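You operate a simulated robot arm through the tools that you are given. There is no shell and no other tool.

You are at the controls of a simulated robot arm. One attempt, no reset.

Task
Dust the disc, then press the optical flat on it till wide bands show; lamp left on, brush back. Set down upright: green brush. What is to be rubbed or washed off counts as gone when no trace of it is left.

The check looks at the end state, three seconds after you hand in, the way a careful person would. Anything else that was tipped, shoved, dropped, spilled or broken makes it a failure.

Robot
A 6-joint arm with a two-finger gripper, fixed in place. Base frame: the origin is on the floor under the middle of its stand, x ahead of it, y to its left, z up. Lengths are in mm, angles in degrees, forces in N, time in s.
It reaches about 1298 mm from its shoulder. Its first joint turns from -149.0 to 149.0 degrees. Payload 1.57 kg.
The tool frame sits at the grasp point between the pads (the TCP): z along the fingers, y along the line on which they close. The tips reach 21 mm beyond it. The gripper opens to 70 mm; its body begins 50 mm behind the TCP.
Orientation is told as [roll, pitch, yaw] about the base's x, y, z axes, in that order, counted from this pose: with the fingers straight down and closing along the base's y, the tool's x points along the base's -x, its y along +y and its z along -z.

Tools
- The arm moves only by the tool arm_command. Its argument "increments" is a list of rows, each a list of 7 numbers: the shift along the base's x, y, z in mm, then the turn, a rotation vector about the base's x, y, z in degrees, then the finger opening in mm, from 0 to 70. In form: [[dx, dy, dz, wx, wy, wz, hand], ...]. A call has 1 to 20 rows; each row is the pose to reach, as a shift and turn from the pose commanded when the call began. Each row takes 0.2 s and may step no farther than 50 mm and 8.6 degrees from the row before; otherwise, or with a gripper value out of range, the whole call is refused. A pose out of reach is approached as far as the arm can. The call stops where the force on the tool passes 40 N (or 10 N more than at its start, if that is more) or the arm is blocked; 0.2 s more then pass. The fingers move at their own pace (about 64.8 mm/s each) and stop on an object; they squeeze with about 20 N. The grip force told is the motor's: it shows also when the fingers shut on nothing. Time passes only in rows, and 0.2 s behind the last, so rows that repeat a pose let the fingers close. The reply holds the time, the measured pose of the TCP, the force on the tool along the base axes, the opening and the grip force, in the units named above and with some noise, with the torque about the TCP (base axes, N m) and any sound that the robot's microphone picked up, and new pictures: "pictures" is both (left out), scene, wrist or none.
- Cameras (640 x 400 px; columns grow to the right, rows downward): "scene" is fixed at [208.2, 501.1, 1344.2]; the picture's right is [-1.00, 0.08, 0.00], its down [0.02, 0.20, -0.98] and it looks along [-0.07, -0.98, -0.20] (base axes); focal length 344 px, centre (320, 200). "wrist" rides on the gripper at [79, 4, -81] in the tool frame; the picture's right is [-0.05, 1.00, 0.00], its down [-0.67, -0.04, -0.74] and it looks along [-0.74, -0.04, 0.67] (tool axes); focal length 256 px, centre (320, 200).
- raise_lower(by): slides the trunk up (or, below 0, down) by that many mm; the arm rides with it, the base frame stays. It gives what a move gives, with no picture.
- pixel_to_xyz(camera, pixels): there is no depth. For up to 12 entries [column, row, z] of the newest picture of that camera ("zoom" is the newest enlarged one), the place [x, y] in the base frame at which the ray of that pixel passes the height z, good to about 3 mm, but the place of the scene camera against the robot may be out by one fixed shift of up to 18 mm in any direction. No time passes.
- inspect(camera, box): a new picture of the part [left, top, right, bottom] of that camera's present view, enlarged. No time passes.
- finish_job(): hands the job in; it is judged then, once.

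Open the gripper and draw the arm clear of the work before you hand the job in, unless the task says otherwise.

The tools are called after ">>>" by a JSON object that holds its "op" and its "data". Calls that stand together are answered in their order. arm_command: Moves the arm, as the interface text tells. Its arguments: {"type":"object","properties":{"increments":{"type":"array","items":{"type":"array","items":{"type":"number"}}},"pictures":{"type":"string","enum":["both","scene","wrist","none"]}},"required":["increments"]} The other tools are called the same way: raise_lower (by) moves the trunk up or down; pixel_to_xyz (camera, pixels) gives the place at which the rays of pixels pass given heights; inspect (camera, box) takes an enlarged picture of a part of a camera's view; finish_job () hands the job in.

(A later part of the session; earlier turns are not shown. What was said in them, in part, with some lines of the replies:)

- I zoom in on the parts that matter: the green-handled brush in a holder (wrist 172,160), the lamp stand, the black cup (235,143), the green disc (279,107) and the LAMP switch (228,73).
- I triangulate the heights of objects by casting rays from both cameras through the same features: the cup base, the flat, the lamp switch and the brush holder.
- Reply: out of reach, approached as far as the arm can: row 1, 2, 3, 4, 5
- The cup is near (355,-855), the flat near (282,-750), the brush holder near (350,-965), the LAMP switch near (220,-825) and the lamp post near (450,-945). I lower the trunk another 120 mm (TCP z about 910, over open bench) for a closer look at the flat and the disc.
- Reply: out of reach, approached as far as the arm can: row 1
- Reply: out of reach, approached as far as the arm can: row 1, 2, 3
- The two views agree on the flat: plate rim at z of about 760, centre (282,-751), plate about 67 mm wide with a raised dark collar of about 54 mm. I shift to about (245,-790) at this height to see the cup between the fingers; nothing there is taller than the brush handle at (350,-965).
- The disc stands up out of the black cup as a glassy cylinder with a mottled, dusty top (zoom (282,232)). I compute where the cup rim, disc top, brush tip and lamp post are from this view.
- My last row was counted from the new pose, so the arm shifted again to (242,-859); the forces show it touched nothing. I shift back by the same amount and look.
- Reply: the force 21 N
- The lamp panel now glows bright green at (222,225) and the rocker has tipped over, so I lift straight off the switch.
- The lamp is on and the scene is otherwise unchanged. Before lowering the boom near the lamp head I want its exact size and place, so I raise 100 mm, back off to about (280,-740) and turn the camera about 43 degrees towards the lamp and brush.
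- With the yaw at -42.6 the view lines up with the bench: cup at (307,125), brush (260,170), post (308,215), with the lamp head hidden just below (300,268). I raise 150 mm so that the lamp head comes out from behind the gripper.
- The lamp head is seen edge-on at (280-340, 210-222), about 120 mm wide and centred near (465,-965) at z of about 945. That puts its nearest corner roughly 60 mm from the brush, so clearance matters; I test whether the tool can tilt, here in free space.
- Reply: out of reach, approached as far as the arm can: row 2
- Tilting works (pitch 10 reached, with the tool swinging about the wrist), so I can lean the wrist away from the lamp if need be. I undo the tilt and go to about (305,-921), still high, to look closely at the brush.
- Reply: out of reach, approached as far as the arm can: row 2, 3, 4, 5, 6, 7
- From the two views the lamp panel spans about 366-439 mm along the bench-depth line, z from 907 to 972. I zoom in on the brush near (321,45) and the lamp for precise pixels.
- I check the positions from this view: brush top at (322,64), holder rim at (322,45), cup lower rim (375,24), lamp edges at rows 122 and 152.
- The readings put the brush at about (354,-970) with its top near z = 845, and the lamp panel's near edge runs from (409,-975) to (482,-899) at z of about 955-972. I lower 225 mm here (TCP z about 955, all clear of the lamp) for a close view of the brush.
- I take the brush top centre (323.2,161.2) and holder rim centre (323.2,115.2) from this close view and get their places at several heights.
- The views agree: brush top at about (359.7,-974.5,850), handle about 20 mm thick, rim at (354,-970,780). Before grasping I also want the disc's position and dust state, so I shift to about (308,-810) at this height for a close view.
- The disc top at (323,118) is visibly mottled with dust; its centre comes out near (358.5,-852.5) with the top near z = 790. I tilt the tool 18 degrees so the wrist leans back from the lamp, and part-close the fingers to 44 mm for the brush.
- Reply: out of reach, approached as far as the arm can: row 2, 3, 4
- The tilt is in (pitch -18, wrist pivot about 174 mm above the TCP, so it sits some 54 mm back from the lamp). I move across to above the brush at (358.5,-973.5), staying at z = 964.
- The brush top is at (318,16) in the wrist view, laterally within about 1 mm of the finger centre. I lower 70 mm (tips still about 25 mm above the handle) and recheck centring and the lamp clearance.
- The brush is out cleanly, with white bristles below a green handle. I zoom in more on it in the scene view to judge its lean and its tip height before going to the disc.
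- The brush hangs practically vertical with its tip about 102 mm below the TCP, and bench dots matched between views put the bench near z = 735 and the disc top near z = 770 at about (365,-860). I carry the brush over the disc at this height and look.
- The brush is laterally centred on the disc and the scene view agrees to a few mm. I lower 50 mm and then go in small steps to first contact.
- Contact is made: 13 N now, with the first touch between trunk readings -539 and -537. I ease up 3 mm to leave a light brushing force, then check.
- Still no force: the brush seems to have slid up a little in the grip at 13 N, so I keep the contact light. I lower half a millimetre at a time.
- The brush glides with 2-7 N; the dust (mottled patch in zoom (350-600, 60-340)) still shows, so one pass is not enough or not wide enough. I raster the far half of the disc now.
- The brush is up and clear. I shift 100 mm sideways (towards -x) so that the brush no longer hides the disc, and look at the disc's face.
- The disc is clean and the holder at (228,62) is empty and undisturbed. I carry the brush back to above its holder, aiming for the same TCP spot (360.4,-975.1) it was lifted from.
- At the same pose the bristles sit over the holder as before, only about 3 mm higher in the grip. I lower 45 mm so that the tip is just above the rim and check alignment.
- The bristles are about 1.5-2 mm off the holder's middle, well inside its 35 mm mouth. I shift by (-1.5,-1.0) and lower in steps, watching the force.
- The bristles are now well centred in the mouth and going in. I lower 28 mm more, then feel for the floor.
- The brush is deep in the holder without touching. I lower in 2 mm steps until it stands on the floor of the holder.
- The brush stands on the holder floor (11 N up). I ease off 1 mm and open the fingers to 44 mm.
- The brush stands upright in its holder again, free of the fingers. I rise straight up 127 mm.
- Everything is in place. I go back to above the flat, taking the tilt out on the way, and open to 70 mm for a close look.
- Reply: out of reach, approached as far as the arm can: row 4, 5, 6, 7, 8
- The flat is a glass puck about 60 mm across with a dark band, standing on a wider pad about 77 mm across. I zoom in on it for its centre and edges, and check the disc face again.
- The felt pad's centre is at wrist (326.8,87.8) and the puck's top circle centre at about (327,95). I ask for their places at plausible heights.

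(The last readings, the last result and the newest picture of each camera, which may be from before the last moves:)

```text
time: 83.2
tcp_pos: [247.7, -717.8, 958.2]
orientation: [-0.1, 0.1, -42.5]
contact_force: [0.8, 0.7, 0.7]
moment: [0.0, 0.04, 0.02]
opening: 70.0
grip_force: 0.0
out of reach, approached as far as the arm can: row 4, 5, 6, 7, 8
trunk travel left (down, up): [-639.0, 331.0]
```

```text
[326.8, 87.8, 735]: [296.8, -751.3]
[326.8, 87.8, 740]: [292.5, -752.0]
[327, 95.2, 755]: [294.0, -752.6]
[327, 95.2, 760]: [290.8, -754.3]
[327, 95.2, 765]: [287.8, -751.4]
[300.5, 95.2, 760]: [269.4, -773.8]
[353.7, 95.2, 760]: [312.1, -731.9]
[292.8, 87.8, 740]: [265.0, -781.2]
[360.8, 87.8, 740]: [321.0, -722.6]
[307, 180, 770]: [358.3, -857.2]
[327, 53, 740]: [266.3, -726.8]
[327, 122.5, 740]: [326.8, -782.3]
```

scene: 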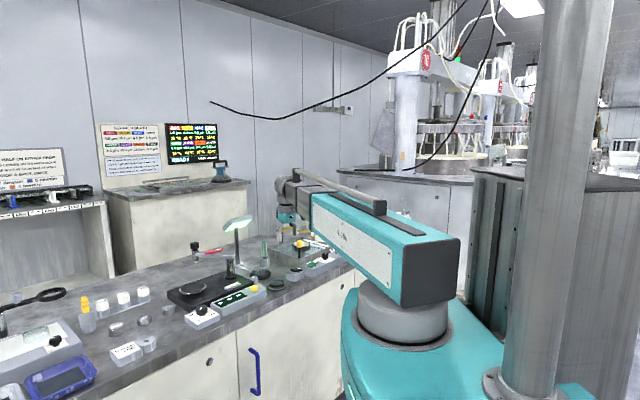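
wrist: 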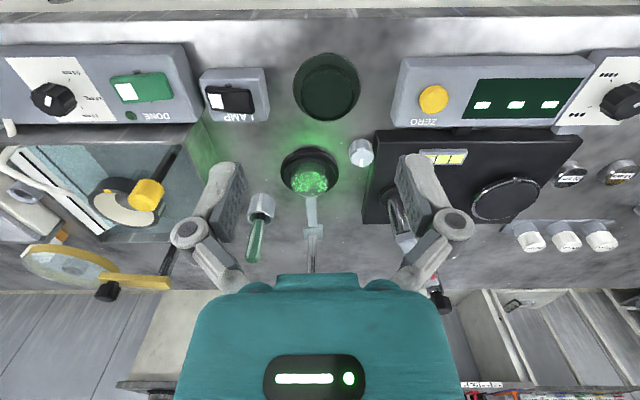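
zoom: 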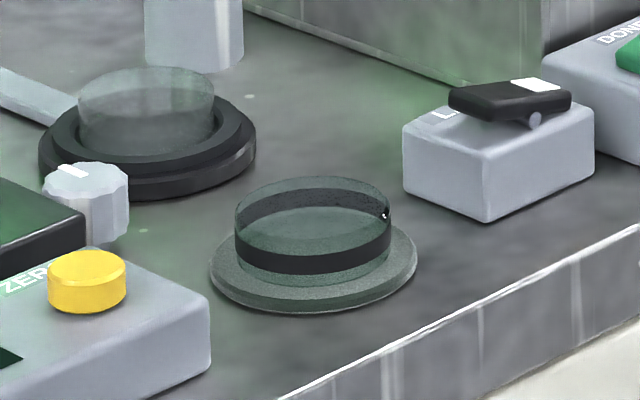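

The puck's centre comes out at about (292,-753) and 60 mm across, so it fits the 70 mm opening with 5 mm to spare each side. I move above it, lower to about z = 850, and check centring before straddling it.

>>> {"op": "arm_command", "data": {"increments": [[22, -17.5, 0, 0, 0, 0, 70], [44.3, -35.2, 0, 0, 0, 0, 70], [44.3, -35.2, 0, 0, 0, 0, 70]], "pictures": "none"}}

>>> {"op": "raise_lower", "data": {"by": -115}}

>>> {"op": "arm_command", "data": {"increments": [[0, 0, 0, 0, 0, 0, 70]], "pictures": "both"}}

>>> {"op": "inspect", "data": {"camera": "wrist", "box": [160, 20, 480, 220]}}

>>> {"op": "inspect", "data": {"camera": "scene", "box": [245, 230, 325, 300]}}

```text
time: 84.0
tcp_pos: [292.7, -753.1, 958.0]
orientation: [0.0, 0.1, -42.5]
contact_force: [0.1, -0.1, 1.0]
moment: [0.01, -0.03, -0.03]
opening: 69.9
grip_force: 0.0
trunk travel left (down, up): [-639.0, 331.0]
```

```text
time: 85.4
tcp_pos: [292.4, -753.4, 843.0]
orientation: [0.0, 0.1, -42.6]
contact_force: [0.7, -0.5, 0.6]
moment: [-0.01, 0.04, 0.03]
opening: 70.0
grip_force: 0.1
trunk travel left (down, up): [-524.0, 446.0]
```

```text
time: 85.8
tcp_pos: [292.7, -753.8, 843.7]
orientation: [-0.1, 0.0, -42.5]
contact_force: [-0.3, 0.1, -0.3]
moment: [-0.02, -0.01, -0.02]
opening: 69.9
grip_force: 0.1
trunk travel left (down, up): [-524.0, 446.0]
```

scene: 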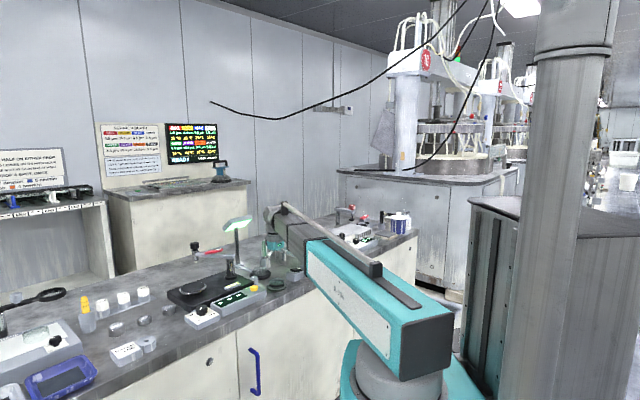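
wrist: 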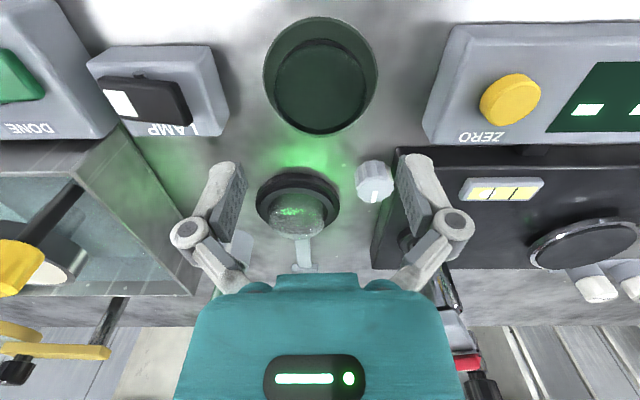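

```text
2.00 times, centred on (320, 120) of wrist
```

zoom: 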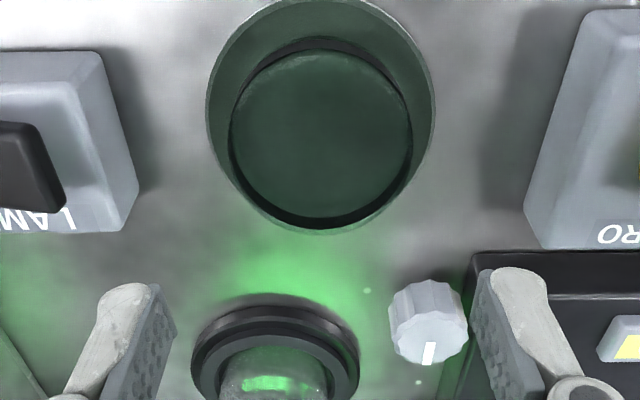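

```text
5.71 times, centred on (285, 265) of scene
```

zoom: 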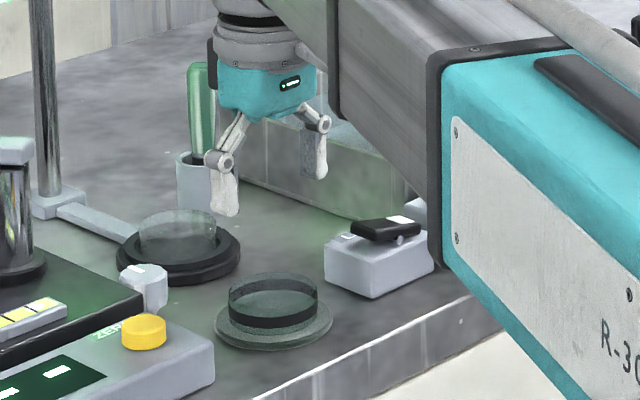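

The puck's top circle is centred at column 320.5, so the fingers straddle it evenly, and it is about 2-3 mm nearer than the TCP. I shift by (-2,+1.8) and lower to leave the tips about 8 mm above the puck, then check.

>>> {"op": "arm_command", "data": {"increments": [[-2, 1.8, 0, 0, 0, 0, 70]], "pictures": "none"}}

>>> {"op": "raise_lower", "data": {"by": -54}}

>>> {"op": "arm_command", "data": {"increments": [[0, 0, 0, 0, 0, 0, 70]], "pictures": "both"}}

>>> {"op": "inspect", "data": {"camera": "wrist", "box": [160, 20, 480, 220]}}

>>> {"op": "inspect", "data": {"camera": "scene", "box": [245, 240, 315, 300]}}

```text
time: 86.2
tcp_pos: [291.6, -751.4, 843.1]
orientation: [0.0, 0.1, -42.4]
contact_force: [-0.2, -0.6, 0.9]
moment: [-0.01, 0.02, 0.0]
opening: 69.9
grip_force: 0.0
trunk travel left (down, up): [-524.0, 446.0]
```

```text
time: 87.2
tcp_pos: [292.2, -750.4, 790.1]
orientation: [0.0, 0.1, -42.6]
contact_force: [0.2, -0.1, 1.2]
moment: [0.02, 0.05, 0.01]
opening: 69.9
grip_force: 0.1
trunk travel left (down, up): [-470.0, 500.0]
```

```text
time: 87.6
tcp_pos: [292.3, -751.5, 788.2]
orientation: [0.0, 0.1, -42.5]
contact_force: [0.6, -0.9, 0.0]
moment: [0.0, 0.02, -0.02]
opening: 69.8
grip_force: 0.2
trunk travel left (down, up): [-470.0, 500.0]
```

scene: 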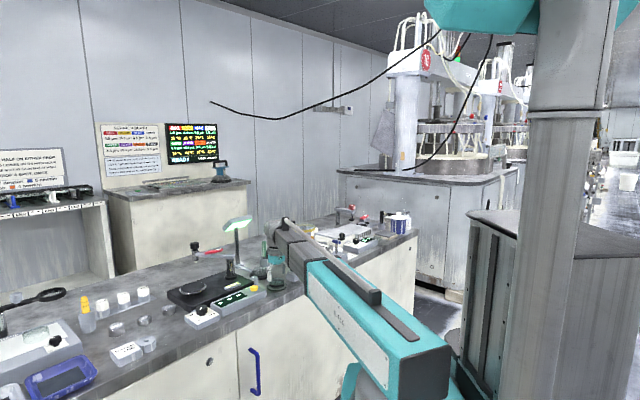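
wrist: 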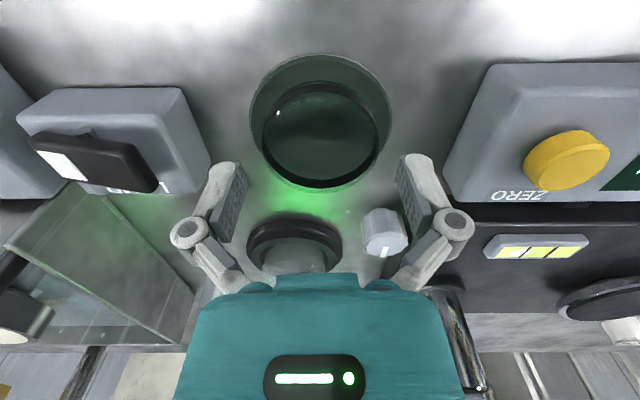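

```text
2.00 times, centred on (320, 120) of wrist
```

zoom: 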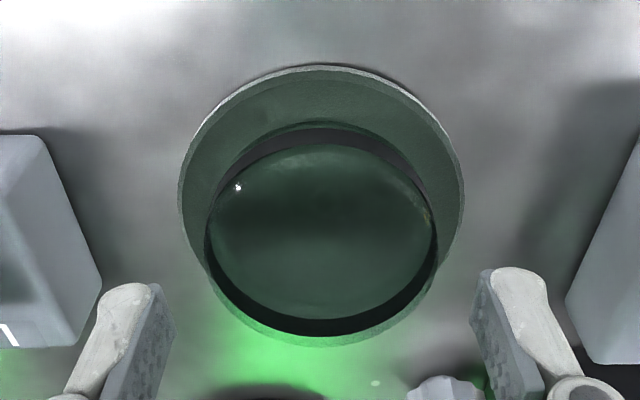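

```text
6.67 times, centred on (280, 270) of scene
```

zoom: 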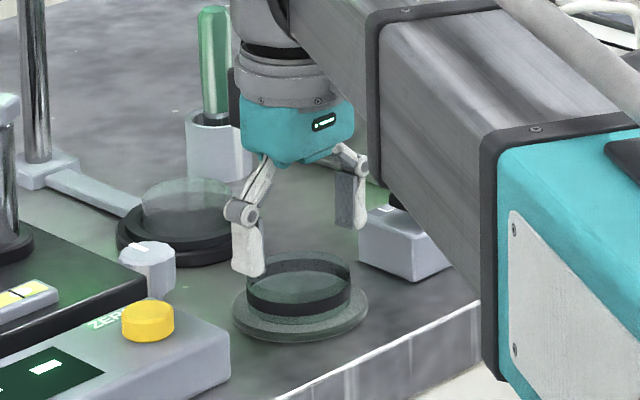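

The puck is centred between the fingers; it is still about 3 mm nearer than the TCP, so I shift by (-2,+1.8) and lower 22 mm to straddle it.

>>> {"op": "arm_command", "data": {"increments": [[-2, 1.8, 0, 0, 0, 0, 70]], "pictures": "none"}}

>>> {"op": "raise_lower", "data": {"by": -10}}

>>> {"op": "raise_lower", "data": {"by": -10}}

>>> {"op": "arm_command", "data": {"increments": [[0, 0, 0, 0, 0, 0, 70]], "pictures": "both"}}

>>> {"op": "inspect", "data": {"camera": "wrist", "box": [160, 60, 480, 260]}}

>>> {"op": "inspect", "data": {"camera": "scene", "box": [250, 250, 310, 300]}}

```text
time: 88.0
tcp_pos: [289.1, -749.4, 788.7]
orientation: [-0.1, 0.1, -42.4]
contact_force: [0.0, 0.2, 0.4]
moment: [-0.01, 0.0, 0.01]
opening: 70.0
grip_force: 0.0
trunk travel left (down, up): [-470.0, 500.0]
```

```text
time: 88.6
tcp_pos: [290.0, -748.9, 779.3]
orientation: [-0.1, 0.1, -42.5]
contact_force: [-0.4, 0.0, 0.2]
moment: [0.0, 0.03, 0.04]
opening: 70.0
grip_force: 0.1
trunk travel left (down, up): [-460.0, 510.0]
```

```text
time: 89.2
tcp_pos: [289.6, -749.6, 770.3]
orientation: [0.1, 0.1, -42.5]
contact_force: [0.2, 0.2, 0.4]
moment: [0.0, -0.02, 0.01]
opening: 69.8
grip_force: 0.0
trunk travel left (down, up): [-450.0, 520.0]
```

```text
time: 89.5
tcp_pos: [288.9, -747.6, 769.6]
orientation: [0.0, 0.2, -42.4]
contact_force: [-0.6, -0.2, -0.2]
moment: [0.0, 0.01, -0.04]
opening: 70.0
grip_force: 0.0
trunk travel left (down, up): [-450.0, 520.0]
```

scene: 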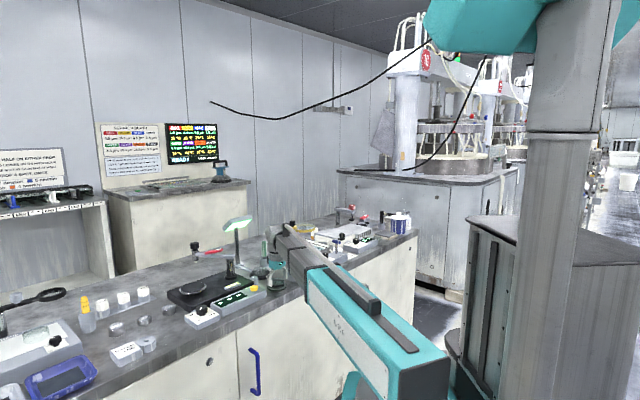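
wrist: 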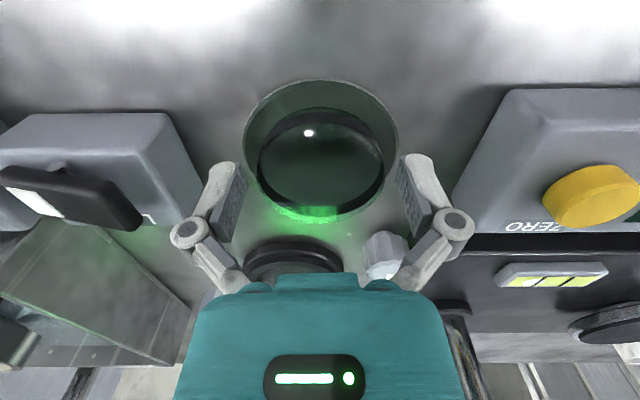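

```text
2.00 times, centred on (320, 160) of wrist
```

zoom: 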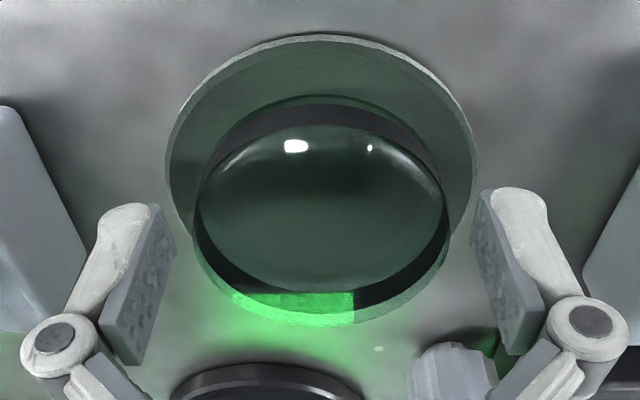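

```text
8.00 times, centred on (280, 275) of scene
```

zoom: 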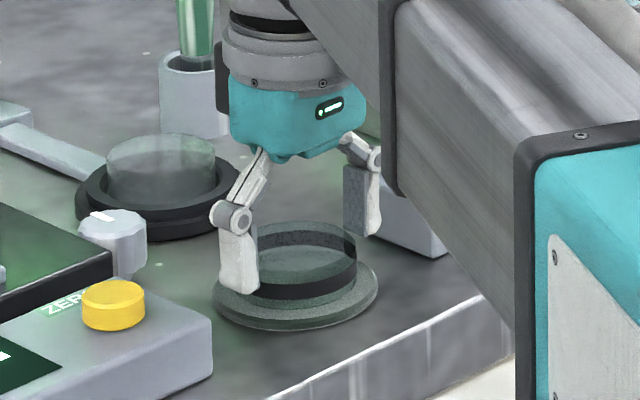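

The tips are beside the puck's wall with no contact force. I lower 4 mm more (tips about 5 mm above the felt) and close on the puck.

>>> {"op": "raise_lower", "data": {"by": -4}}

>>> {"op": "arm_command", "data": {"increments": [[0, 0, 0, 0, 0, 0, 66], [0, 0, 0, 0, 0, 0, 62], [0, 0, 0, 0, 0, 0, 58], [0, 0, 0, 0, 0, 0, 54], [0, 0, 0, 0, 0, 0, 50], [0, 0, 0, 0, 0, 0, 50]], "pictures": "both"}}

>>> {"op": "inspect", "data": {"camera": "wrist", "box": [160, 60, 480, 260]}}

>>> {"op": "inspect", "data": {"camera": "scene", "box": [250, 250, 310, 300]}}

```text
time: 90.1
tcp_pos: [288.6, -750.2, 765.4]
orientation: [-0.1, 0.2, -42.5]
contact_force: [0.2, -0.4, -0.1]
moment: [0.04, -0.04, 0.01]
opening: 70.0
grip_force: 0.0
trunk travel left (down, up): [-446.0, 524.0]
```

```text
time: 91.5
tcp_pos: [289.6, -748.7, 765.1]
orientation: [-0.1, 0.0, -42.5]
contact_force: [1.0, -1.6, 5.1]
moment: [-0.01, 0.01, 0.02]
opening: 59.4
grip_force: 20.0
trunk travel left (down, up): [-446.0, 524.0]
```

scene: 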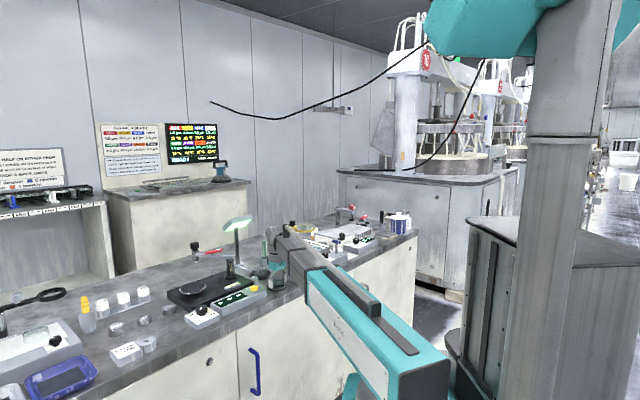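
wrist: 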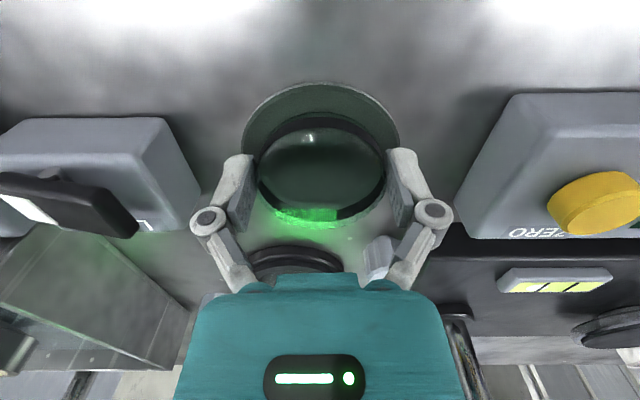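

```text
2.00 times, centred on (320, 160) of wrist
```

zoom: 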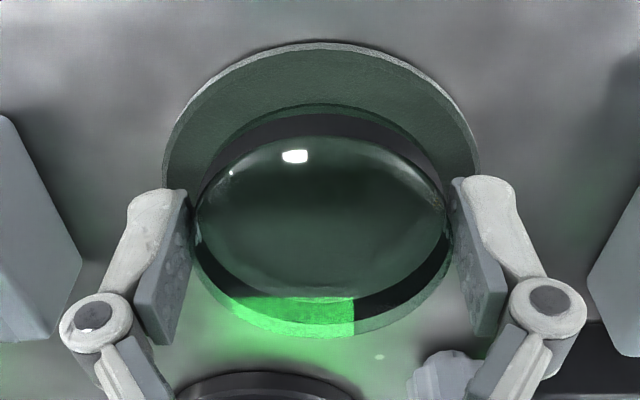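

```text
8.00 times, centred on (280, 275) of scene
```

zoom: 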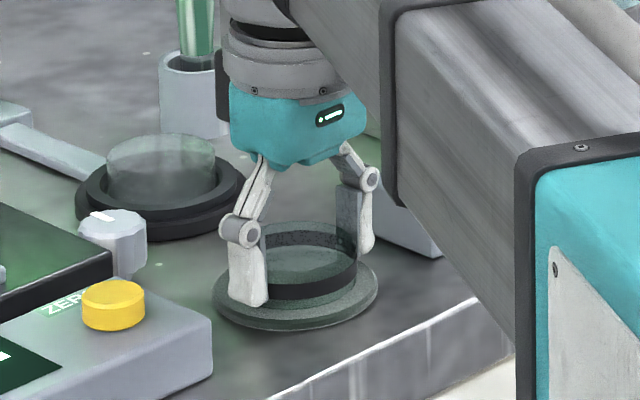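

The puck is held at 59.4 mm opening with 20 N. I lift 8 mm and check that the felt pad stays down.

>>> {"op": "raise_lower", "data": {"by": 8}}

>>> {"op": "arm_command", "data": {"increments": [[0, 0, 0, 0, 0, 0, 50]], "pictures": "wrist"}}

>>> {"op": "inspect", "data": {"camera": "wrist", "box": [160, 60, 480, 260]}}

>>> {"op": "inspect", "data": {"camera": "scene", "box": [250, 250, 310, 300]}}

```text
time: 92.0
tcp_pos: [289.8, -749.1, 774.3]
orientation: [0.0, 0.0, -42.5]
contact_force: [0.4, -0.1, -1.7]
moment: [0.04, 0.0, -0.03]
opening: 59.0
grip_force: 19.6
trunk travel left (down, up): [-454.0, 516.0]
```

```text
time: 92.5
tcp_pos: [289.5, -750.9, 772.9]
orientation: [0.0, 0.1, -42.5]
contact_force: [-0.4, 0.2, -0.9]
moment: [0.01, 0.01, 0.03]
opening: 59.3
grip_force: 20.0
trunk travel left (down, up): [-454.0, 516.0]
```

wrist: 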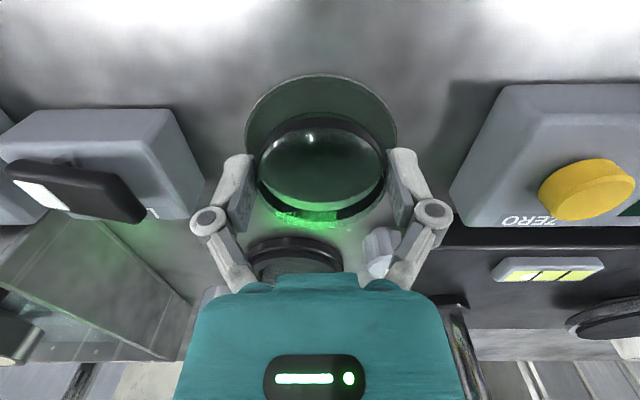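

```text
2.00 times, centred on (320, 160) of wrist
```

zoom: 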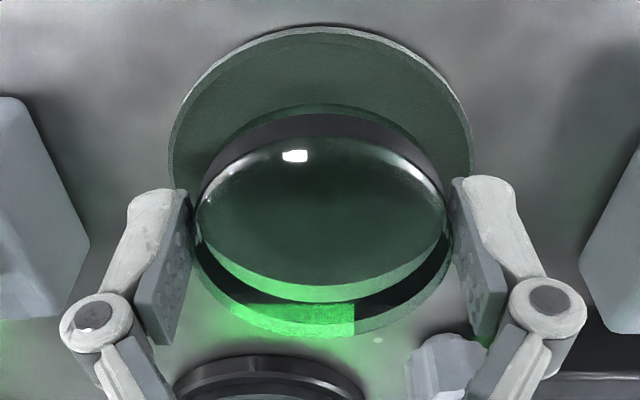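

```text
8.00 times, centred on (280, 275) of scene
```

zoom: 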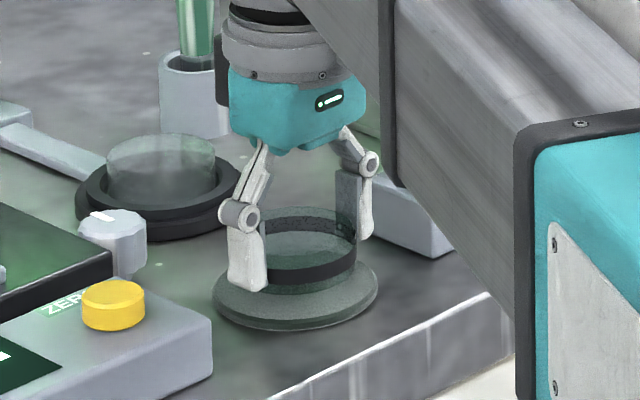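

The puck is up and the felt pad stays behind. I lift 75 mm more and carry it over the disc; from several views the disc centre is best put at (368.8,-863.9) with its top near z = 764.

>>> {"op": "raise_lower", "data": {"by": 75}}

>>> {"op": "arm_command", "data": {"increments": [[20, -29, 0, 0, 0, 0, 50], [40, -57, 0, 0, 0, 0, 50], [60, -86, 0, 0, 0, 0, 50], [79.3, -113.5, 0, 0, 0, 0, 50], [79.3, -113.5, 0, 0, 0, 0, 50]], "pictures": "both"}}

>>> {"op": "inspect", "data": {"camera": "wrist", "box": [160, 20, 480, 260]}}

>>> {"op": "inspect", "data": {"camera": "scene", "box": [225, 215, 315, 300]}}

```text
time: 93.6
tcp_pos: [289.8, -750.2, 848.1]
orientation: [0.0, 0.1, -42.4]
contact_force: [0.2, 0.2, -1.7]
moment: [-0.02, -0.03, -0.01]
opening: 59.2
grip_force: 19.7
trunk travel left (down, up): [-529.0, 441.0]
```

```text
time: 94.8
tcp_pos: [370.0, -862.2, 848.0]
orientation: [0.0, 0.0, -42.6]
contact_force: [0.0, 0.8, -1.8]
moment: [0.0, 0.01, 0.03]
opening: 59.3
grip_force: 19.5
trunk travel left (down, up): [-529.0, 441.0]
```

scene: 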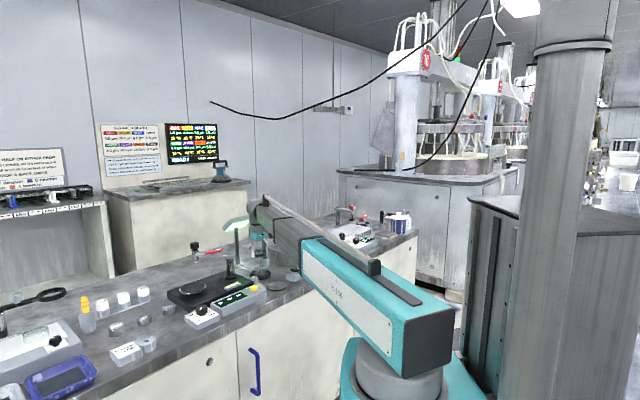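
wrist: 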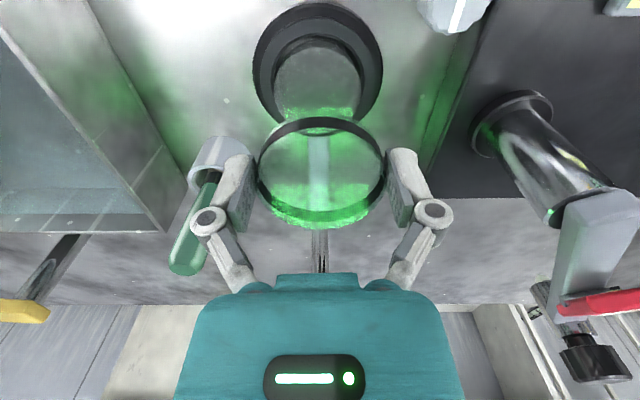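

```text
1.67 times, centred on (320, 140) of wrist
```

zoom: 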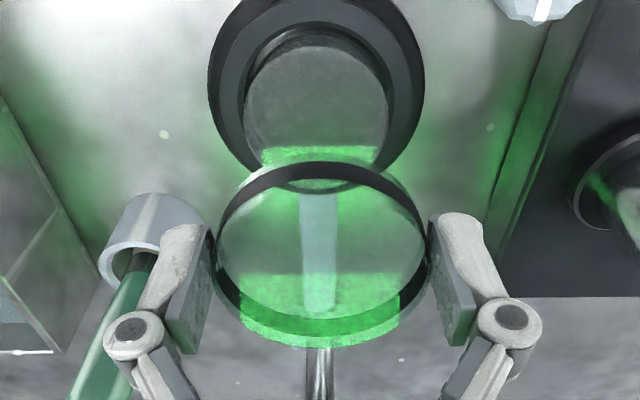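

```text
4.71 times, centred on (270, 258) of scene
```

zoom: 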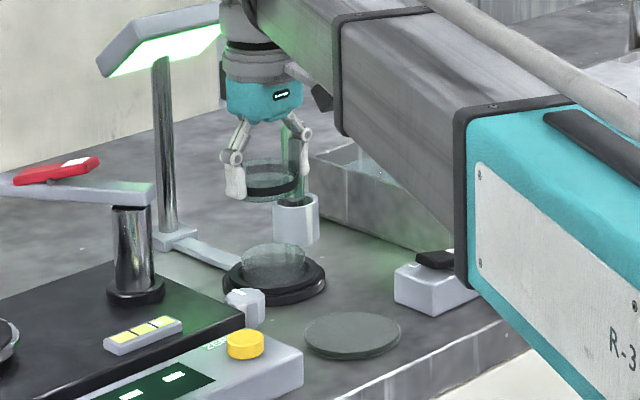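

Seen through the puck, the disc is about 1-2 mm off in each direction. I shift by (-1.7,-0.3) and lower 45 mm, which leaves roughly 10 mm to contact.

>>> {"op": "arm_command", "data": {"increments": [[-1.7, -0.3, 0, 0, 0, 0, 50]], "pictures": "none"}}

>>> {"op": "raise_lower", "data": {"by": -40}}

>>> {"op": "arm_command", "data": {"increments": [[0, 0, 0, 0, 0, 0, 50]], "pictures": "both"}}

>>> {"op": "inspect", "data": {"camera": "wrist", "box": [200, 80, 440, 240]}}

>>> {"op": "inspect", "data": {"camera": "scene", "box": [235, 235, 295, 290]}}

```text
time: 95.2
tcp_pos: [367.4, -862.8, 847.8]
orientation: [-0.1, 0.2, -42.5]
contact_force: [0.0, -0.2, -0.9]
moment: [0.04, 0.0, -0.01]
opening: 59.2
grip_force: 20.0
trunk travel left (down, up): [-529.0, 441.0]
```

```text
time: 96.0
tcp_pos: [367.6, -862.2, 807.8]
orientation: [0.0, 0.1, -42.5]
contact_force: [0.1, -0.2, -1.2]
moment: [-0.02, 0.03, -0.01]
opening: 59.0
grip_force: 19.8
trunk travel left (down, up): [-489.0, 481.0]
```

```text
time: 96.4
tcp_pos: [367.5, -862.5, 807.0]
orientation: [0.0, 0.1, -42.5]
contact_force: [0.0, -0.2, -1.2]
moment: [-0.02, -0.02, 0.03]
opening: 59.2
grip_force: 19.8
trunk travel left (down, up): [-489.0, 481.0]
```

scene: 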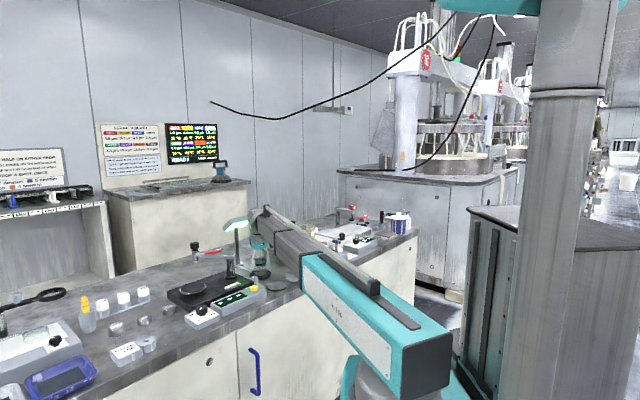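
wrist: 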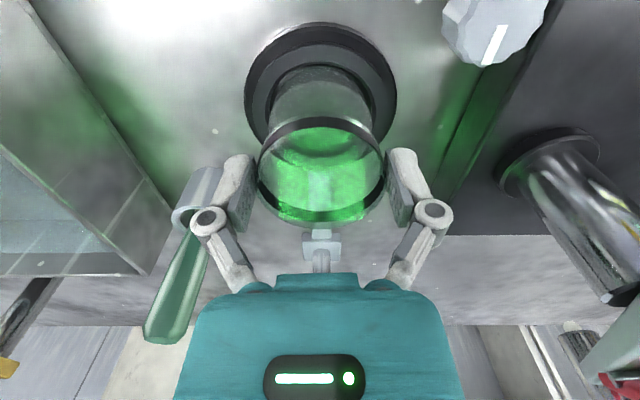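

```text
2.50 times, centred on (320, 160) of wrist
```

zoom: 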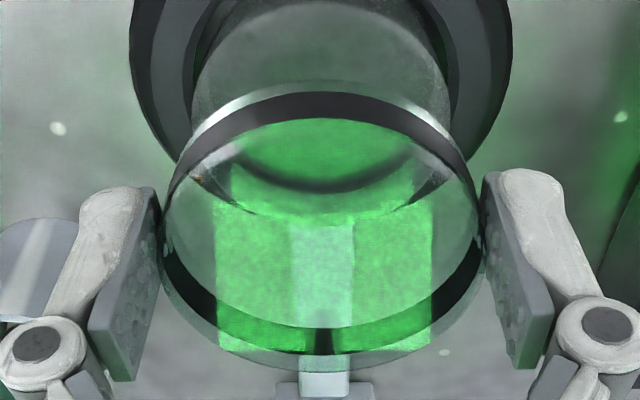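

```text
7.27 times, centred on (265, 262) of scene
```

zoom: 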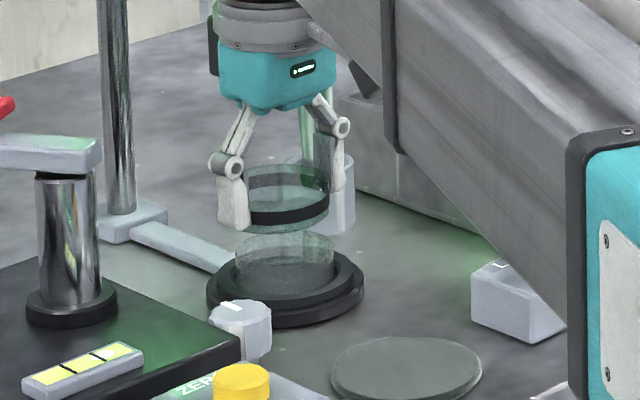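

The puck is well centred over the disc in both views (wrist 323 vs 320, scene 287 vs 285). I lower in small steps and watch for contact.

>>> {"op": "raise_lower", "data": {"by": -6}}

>>> {"op": "raise_lower", "data": {"by": -3}}

>>> {"op": "raise_lower", "data": {"by": -2}}

>>> {"op": "inspect", "data": {"camera": "scene", "box": [240, 240, 290, 285]}}

>>> {"op": "inspect", "data": {"camera": "wrist", "box": [200, 80, 440, 240]}}

```text
time: 97.0
tcp_pos: [366.9, -863.7, 803.0]
orientation: [0.0, 0.2, -42.5]
contact_force: [-0.2, 0.2, -1.8]
moment: [0.02, 0.0, 0.04]
opening: 59.2
grip_force: 20.1
trunk travel left (down, up): [-483.0, 487.0]
```

```text
time: 97.5
tcp_pos: [367.3, -862.7, 799.1]
orientation: [0.0, 0.1, -42.5]
contact_force: [-0.2, 0.2, -2.6]
moment: [0.0, -0.02, -0.02]
opening: 59.1
grip_force: 20.3
trunk travel left (down, up): [-480.0, 490.0]
```

```text
time: 98.0
tcp_pos: [368.6, -862.5, 796.8]
orientation: [0.0, 0.1, -42.6]
contact_force: [-0.7, 0.3, -2.6]
moment: [0.03, 0.03, 0.01]
opening: 59.0
grip_force: 19.7
trunk travel left (down, up): [-478.0, 492.0]
```

```text
8.89 times, centred on (265, 262) of scene
```

zoom: 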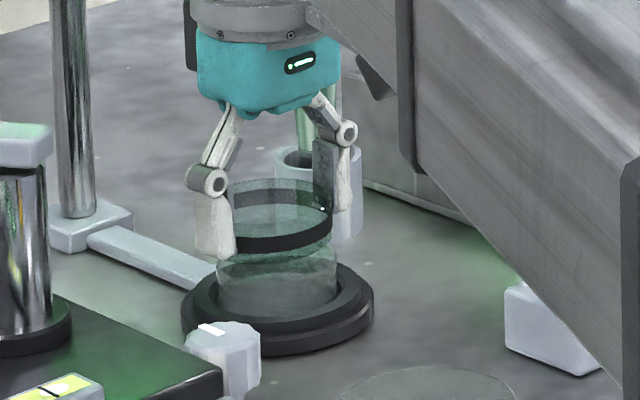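

```text
2.50 times, centred on (320, 160) of wrist
```

zoom: 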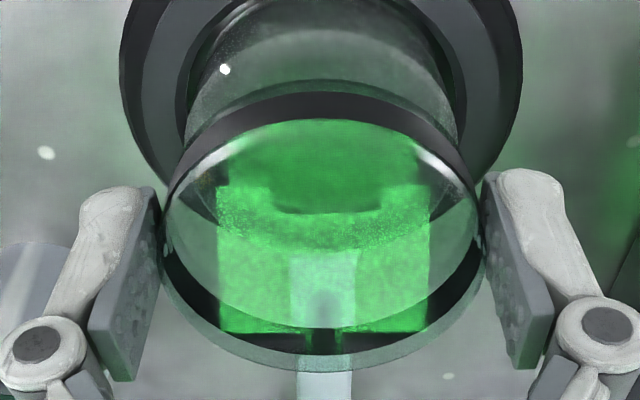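

Close to contact (scene zoom: puck's lower edge at about y = 262, disc top just under it). I go on in 2 mm, then 1 mm steps.

>>> {"op": "raise_lower", "data": {"by": -2}}

>>> {"op": "raise_lower", "data": {"by": -2}}

>>> {"op": "raise_lower", "data": {"by": -1}}

>>> {"op": "raise_lower", "data": {"by": -1}}

```text
time: 98.5
tcp_pos: [368.1, -862.9, 794.8]
orientation: [0.0, 0.1, -42.5]
contact_force: [0.6, 0.0, -0.7]
moment: [0.0, 0.02, -0.02]
opening: 59.2
grip_force: 20.0
trunk travel left (down, up): [-476.0, 494.0]
```

```text
time: 99.0
tcp_pos: [366.2, -862.5, 793.0]
orientation: [0.0, 0.1, -42.5]
contact_force: [-0.7, 0.1, -2.1]
moment: [0.02, -0.01, -0.01]
opening: 59.2
grip_force: 20.3
trunk travel left (down, up): [-474.0, 496.0]
```

```text
time: 99.5
tcp_pos: [368.1, -862.9, 792.4]
orientation: [0.0, 0.2, -42.5]
contact_force: [-0.2, 0.1, -1.6]
moment: [-0.03, -0.02, 0.0]
opening: 59.2
grip_force: 20.1
trunk travel left (down, up): [-473.0, 497.0]
```

```text
time: 100.0
tcp_pos: [368.2, -862.6, 789.7]
orientation: [0.0, 0.1, -42.5]
contact_force: [-0.6, 0.5, -0.9]
moment: [0.01, 0.02, -0.03]
opening: 59.1
grip_force: 19.8
trunk travel left (down, up): [-472.0, 498.0]
```

Still only the puck's own weight (about -1.5 N). I continue 1 mm at a time.

>>> {"op": "raise_lower", "data": {"by": -1}}

>>> {"op": "raise_lower", "data": {"by": -1}}

>>> {"op": "inspect", "data": {"camera": "scene", "box": [240, 240, 290, 285]}}

>>> {"op": "inspect", "data": {"camera": "wrist", "box": [200, 80, 440, 240]}}

```text
time: 100.6
tcp_pos: [367.5, -863.3, 789.7]
orientation: [0.0, 0.1, -42.5]
contact_force: [-0.6, -0.8, -1.1]
moment: [0.04, 0.0, -0.01]
opening: 59.4
grip_force: 20.2
trunk travel left (down, up): [-471.0, 499.0]
```

```text
time: 101.1
tcp_pos: [366.9, -862.9, 789.3]
orientation: [0.0, 0.1, -42.6]
contact_force: [1.0, -0.9, 4.0]
moment: [-0.03, 0.02, -0.04]
opening: 59.2
grip_force: 20.3
trunk travel left (down, up): [-470.0, 500.0]
```

```text
8.89 times, centred on (265, 262) of scene
```

zoom: 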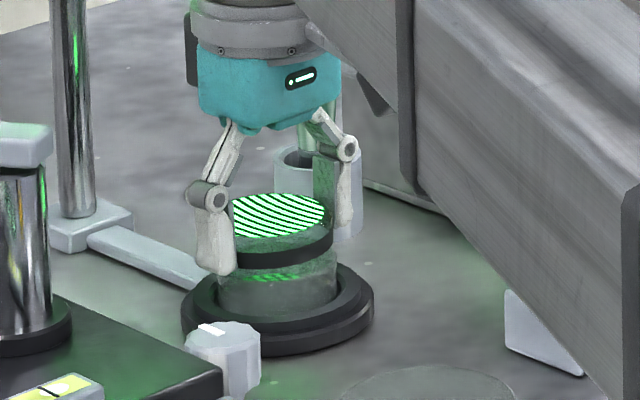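

```text
2.50 times, centred on (320, 160) of wrist
```

zoom: 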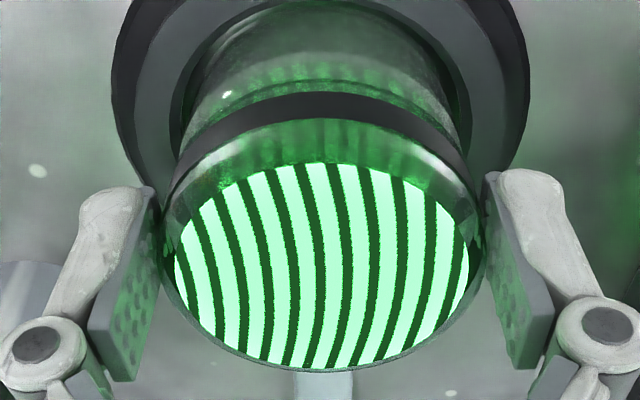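

Contact at 4 N, and bands appear on the flat: about ten narrow, slightly curved ones. I press on in half-millimetre steps and watch the bands widen.

>>> {"op": "raise_lower", "data": {"by": -0.5}}

>>> {"op": "inspect", "data": {"camera": "wrist", "box": [200, 80, 440, 240]}}

>>> {"op": "raise_lower", "data": {"by": -0.5}}

>>> {"op": "inspect", "data": {"camera": "wrist", "box": [200, 80, 440, 240]}}

```text
time: 101.6
tcp_pos: [366.8, -862.5, 789.1]
orientation: [0.0, 0.1, -42.5]
contact_force: [0.9, -2.6, 10.1]
moment: [-0.06, 0.0, 0.03]
opening: 59.2
grip_force: 20.1
trunk travel left (down, up): [-470.0, 500.0]
```

```text
2.50 times, centred on (320, 160) of wrist
```

zoom: 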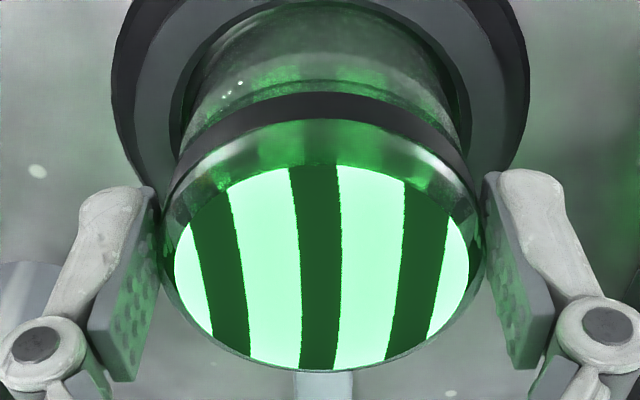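

```text
time: 102.1
tcp_pos: [366.5, -862.0, 789.1]
orientation: [0.0, 0.1, -42.4]
contact_force: [1.2, -2.5, 10.4]
moment: [-0.09, -0.05, 0.0]
opening: 59.6
grip_force: 21.1
trunk travel left (down, up): [-469.0, 501.0]
```

```text
2.50 times, centred on (320, 160) of wrist
```

zoom: 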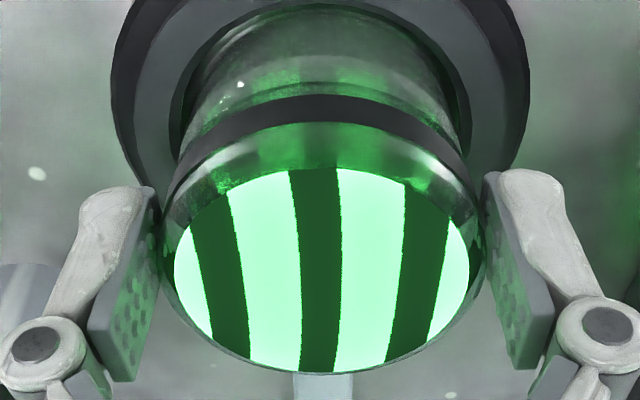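

Pressing at about 10 N turned the ten narrow bands into three wide ones, and it stays so at the next step. I ease off slightly, check that the bands stay wide, and open the fingers.

>>> {"op": "raise_lower", "data": {"by": 0.6}}

>>> {"op": "inspect", "data": {"camera": "wrist", "box": [200, 80, 440, 240]}}

```text
time: 102.6
tcp_pos: [367.4, -862.2, 788.8]
orientation: [0.1, 0.1, -42.6]
contact_force: [0.3, 0.8, 2.6]
moment: [-0.05, -0.02, -0.01]
opening: 59.2
grip_force: 19.7
trunk travel left (down, up): [-470.0, 500.0]
```

```text
2.50 times, centred on (320, 160) of wrist
```

zoom: 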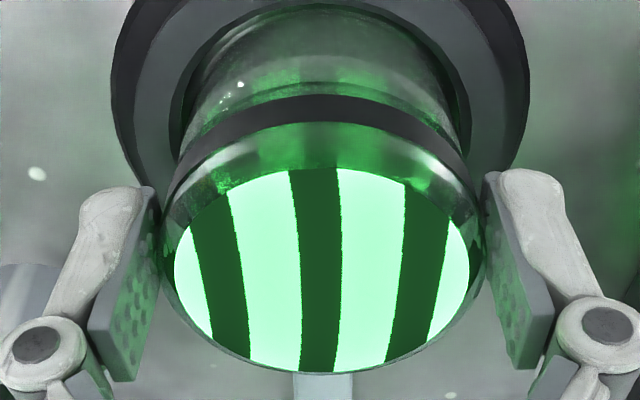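

The wide bands hold with the force down to 2.6 N. I open the fingers step by step and look again.

>>> {"op": "arm_command", "data": {"increments": [[0, 0, 0, 0, 0, 0, 60], [0, 0, 0, 0, 0, 0, 62], [0, 0, 0, 0, 0, 0, 65], [0, 0, 0, 0, 0, 0, 70], [0, 0, 0, 0, 0, 0, 70]], "pictures": "both"}}

>>> {"op": "inspect", "data": {"camera": "wrist", "box": [200, 80, 440, 240]}}

>>> {"op": "inspect", "data": {"camera": "scene", "box": [240, 240, 290, 285]}}

```text
time: 103.8
tcp_pos: [366.5, -861.5, 789.2]
orientation: [-0.1, 0.2, -42.5]
contact_force: [-0.5, -1.0, -0.1]
moment: [0.0, 0.01, -0.02]
opening: 70.4
grip_force: 0.1
trunk travel left (down, up): [-470.0, 500.0]
```

scene: 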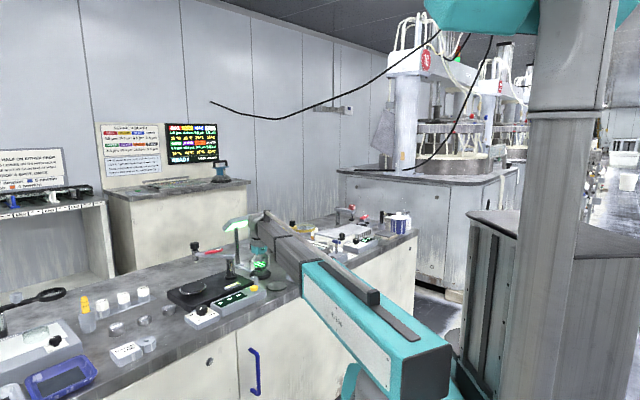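
wrist: 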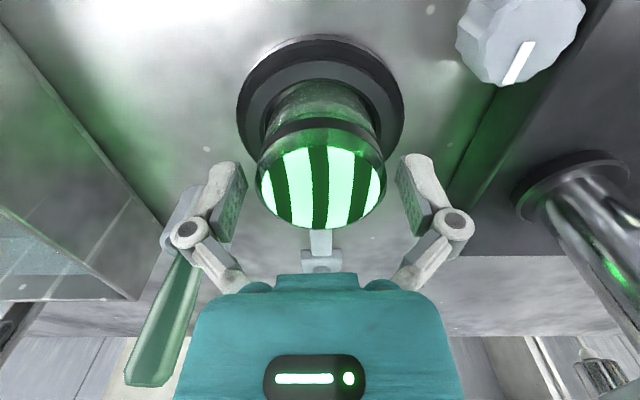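

```text
2.50 times, centred on (320, 160) of wrist
```

zoom: 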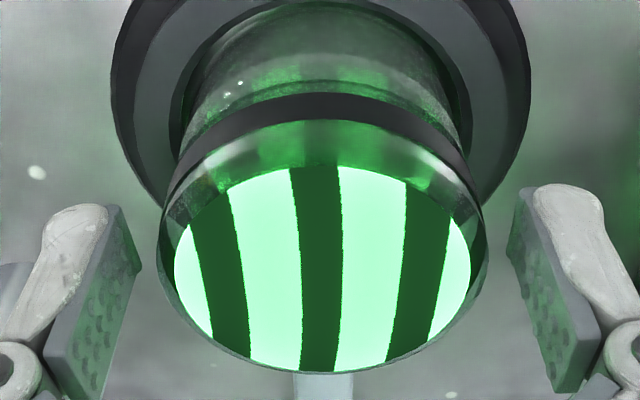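

```text
8.89 times, centred on (265, 262) of scene
```

zoom: 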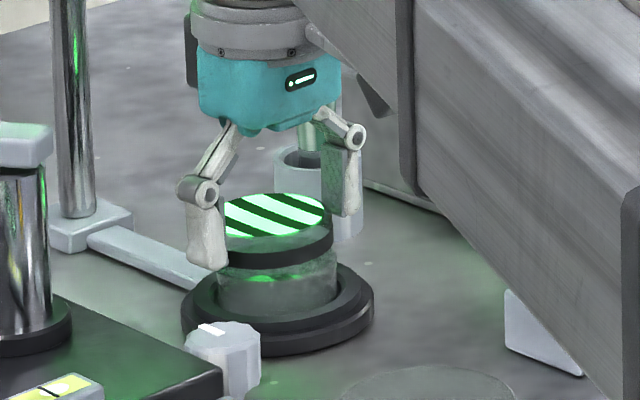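

The flat stands released on the disc with three wide bands. I rise straight up out of the way and watch that nothing is dragged.

>>> {"op": "raise_lower", "data": {"by": 15}}

>>> {"op": "raise_lower", "data": {"by": 45}}

>>> {"op": "raise_lower", "data": {"by": 130}}

>>> {"op": "arm_command", "data": {"increments": [[-20, 30, 0, 0, 0, 0, 70], [-40, 60, 0, 0, 0, 0, 70], [-60, 90, 0, 0, 0, 0, 70], [-80, 120, 0, 0, 0, 0, 70], [-100, 150, 0, 0, 0, 0, 70]], "pictures": "both"}}

>>> {"op": "inspect", "data": {"camera": "wrist", "box": [220, 100, 400, 260]}}

>>> {"op": "inspect", "data": {"camera": "scene", "box": [215, 205, 325, 300]}}

```text
time: 104.4
tcp_pos: [368.0, -863.0, 802.7]
orientation: [0.1, 0.1, -42.4]
contact_force: [-0.3, -0.2, -0.4]
moment: [0.02, 0.04, 0.0]
opening: 70.3
grip_force: 0.0
trunk travel left (down, up): [-485.0, 485.0]
```

```text
time: 105.3
tcp_pos: [367.0, -861.8, 847.3]
orientation: [0.0, 0.2, -42.5]
contact_force: [1.0, 0.1, -0.6]
moment: [-0.02, 0.01, -0.01]
opening: 69.9
grip_force: 0.0
trunk travel left (down, up): [-530.0, 440.0]
```

```text
time: 106.9
tcp_pos: [367.2, -863.5, 979.1]
orientation: [0.0, 0.1, -42.4]
contact_force: [-0.3, -0.1, 0.0]
moment: [0.0, 0.02, -0.01]
opening: 70.1
grip_force: 0.1
trunk travel left (down, up): [-660.0, 310.0]
```

```text
time: 108.1
tcp_pos: [266.2, -710.3, 979.0]
orientation: [0.0, 0.1, -42.5]
contact_force: [-1.0, 0.0, 0.0]
moment: [-0.01, -0.01, 0.01]
opening: 70.1
grip_force: 0.1
trunk travel left (down, up): [-660.0, 310.0]
```

scene: 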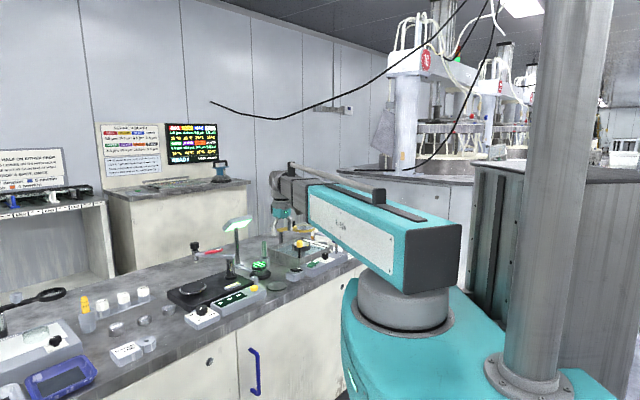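
wrist: 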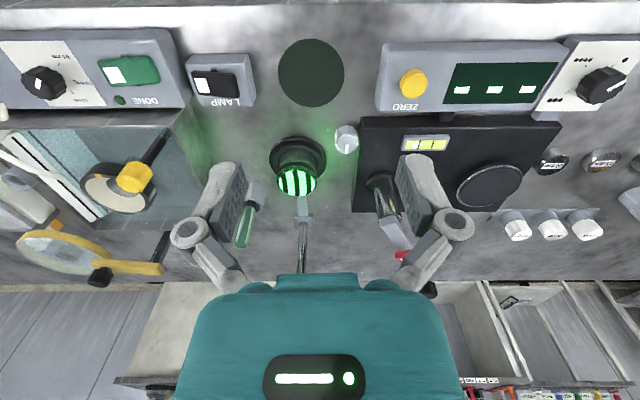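

```text
2.50 times, centred on (310, 180) of wrist
```

zoom: 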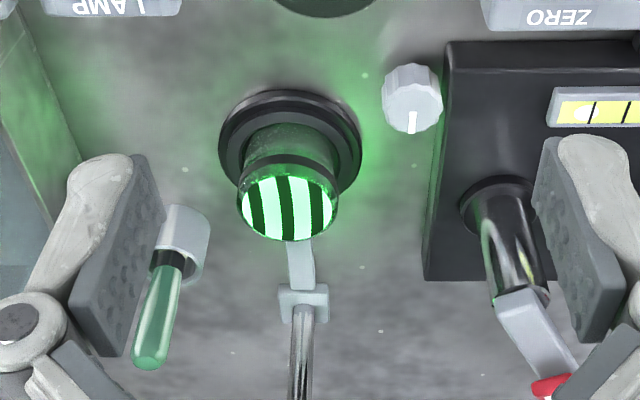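

```text
4.21 times, centred on (270, 252) of scene
```

zoom: 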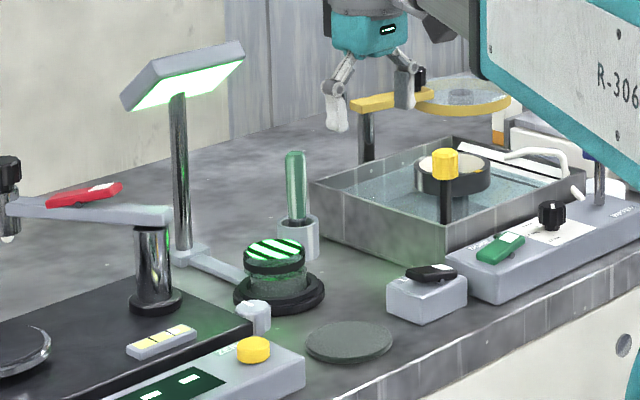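

All is as wanted: lamp glowing, brush upright in its holder at (297,200) in the zoom, flat on the disc with wide bands, felt pad undisturbed. I draw the arm further back and up before handing in.

>>> {"op": "raise_lower", "data": {"by": 150}}

>>> {"op": "arm_command", "data": {"increments": [[-30, 15, 0, 0, 0, 0, 70], [-60, 25, 0, 0, 0, 0, 70], [-90, 35, 0, 0, 0, 0, 70], [-120, 45, 0, 0, 0, 0, 70], [-143, 47, 0, 0, 0, 0, 70], [-143, 47, 0, 0, 0, 0, 70]], "pictures": "both"}}

>>> {"op": "inspect", "data": {"camera": "scene", "box": [215, 205, 325, 300]}}

>>> {"op": "inspect", "data": {"camera": "scene", "box": [245, 235, 285, 285]}}

```text
time: 109.8
tcp_pos: [264.8, -709.5, 1128.0]
orientation: [0.1, 0.1, -42.5]
contact_force: [-0.4, 0.2, -1.1]
moment: [0.01, 0.01, -0.02]
opening: 70.2
grip_force: 0.1
trunk travel left (down, up): [-810.0, 160.0]
```

```text
time: 111.2
tcp_pos: [123.0, -661.1, 1129.0]
orientation: [0.0, 0.0, -42.6]
contact_force: [-0.3, 0.9, -0.5]
moment: [0.01, 0.01, -0.01]
opening: 69.8
grip_force: 0.0
trunk travel left (down, up): [-810.0, 160.0]
```

scene: 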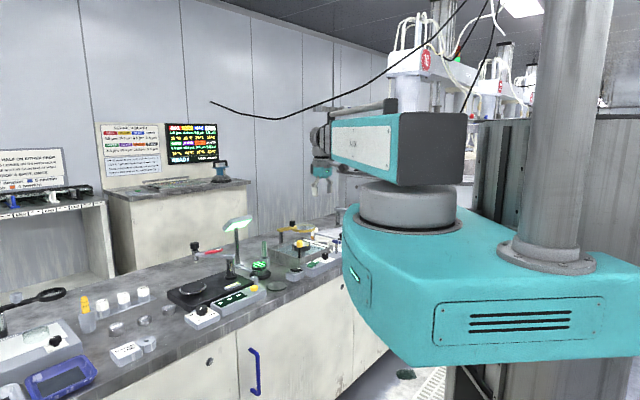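
wrist: 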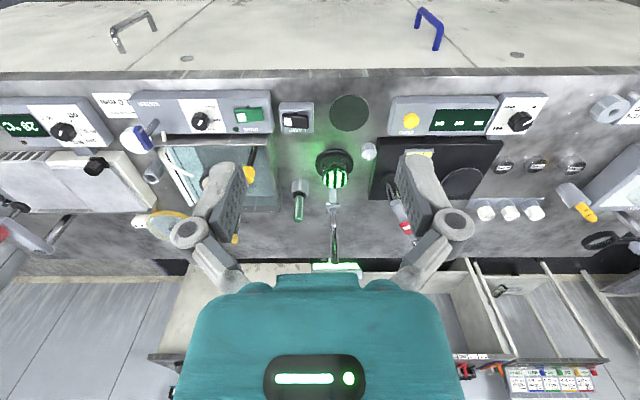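

```text
4.21 times, centred on (270, 252) of scene
```

zoom: 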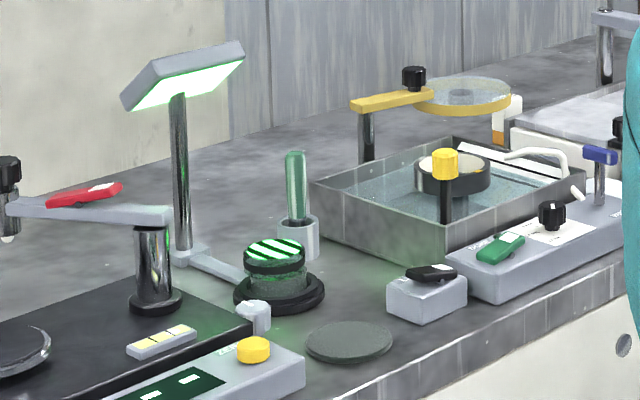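

```text
8.00 times, centred on (265, 260) of scene
```

zoom: 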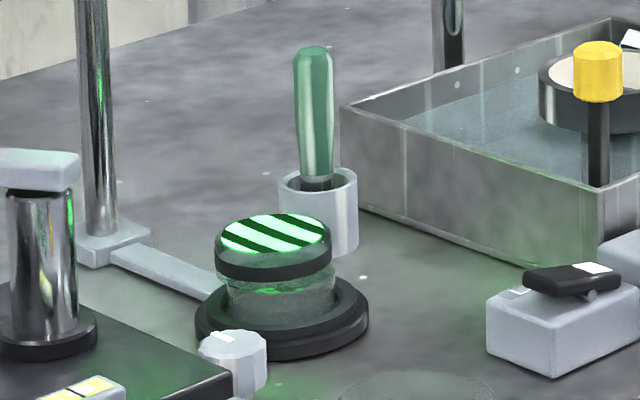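

The end state shows the lamp lit, the brush upright in its holder (scene zoom (315,120)), and the flat on the clean disc with wide bands at (270,235). Nothing else is out of place, and the arm is back near its start with the gripper open, so I hand the job in.

>>> {"op": "finish_job", "data": {}}

```text
The job is handed in.
```

The job is handed in, and the last pictures showed everything in the asked-for state.

- **Disc:** I brushed the whole face several times, including a pass around the rim. No dust showed under the lamp afterwards.
- **Optical flat:** It sits on the disc. Pressing to about 10 N turned ten narrow bands into three wide ones. They stayed wide after I let go.
- **Lamp:** I switched it on and left it on.
- **Green brush:** It stands upright in its holder, handle up.

The felt pad the flat had rested on stayed where it was, and I saw nothing else moved or tipped. The gripper is open and the arm is back near its starting position. The tool gave no verdict when I handed in, so I can't say how the check came out.
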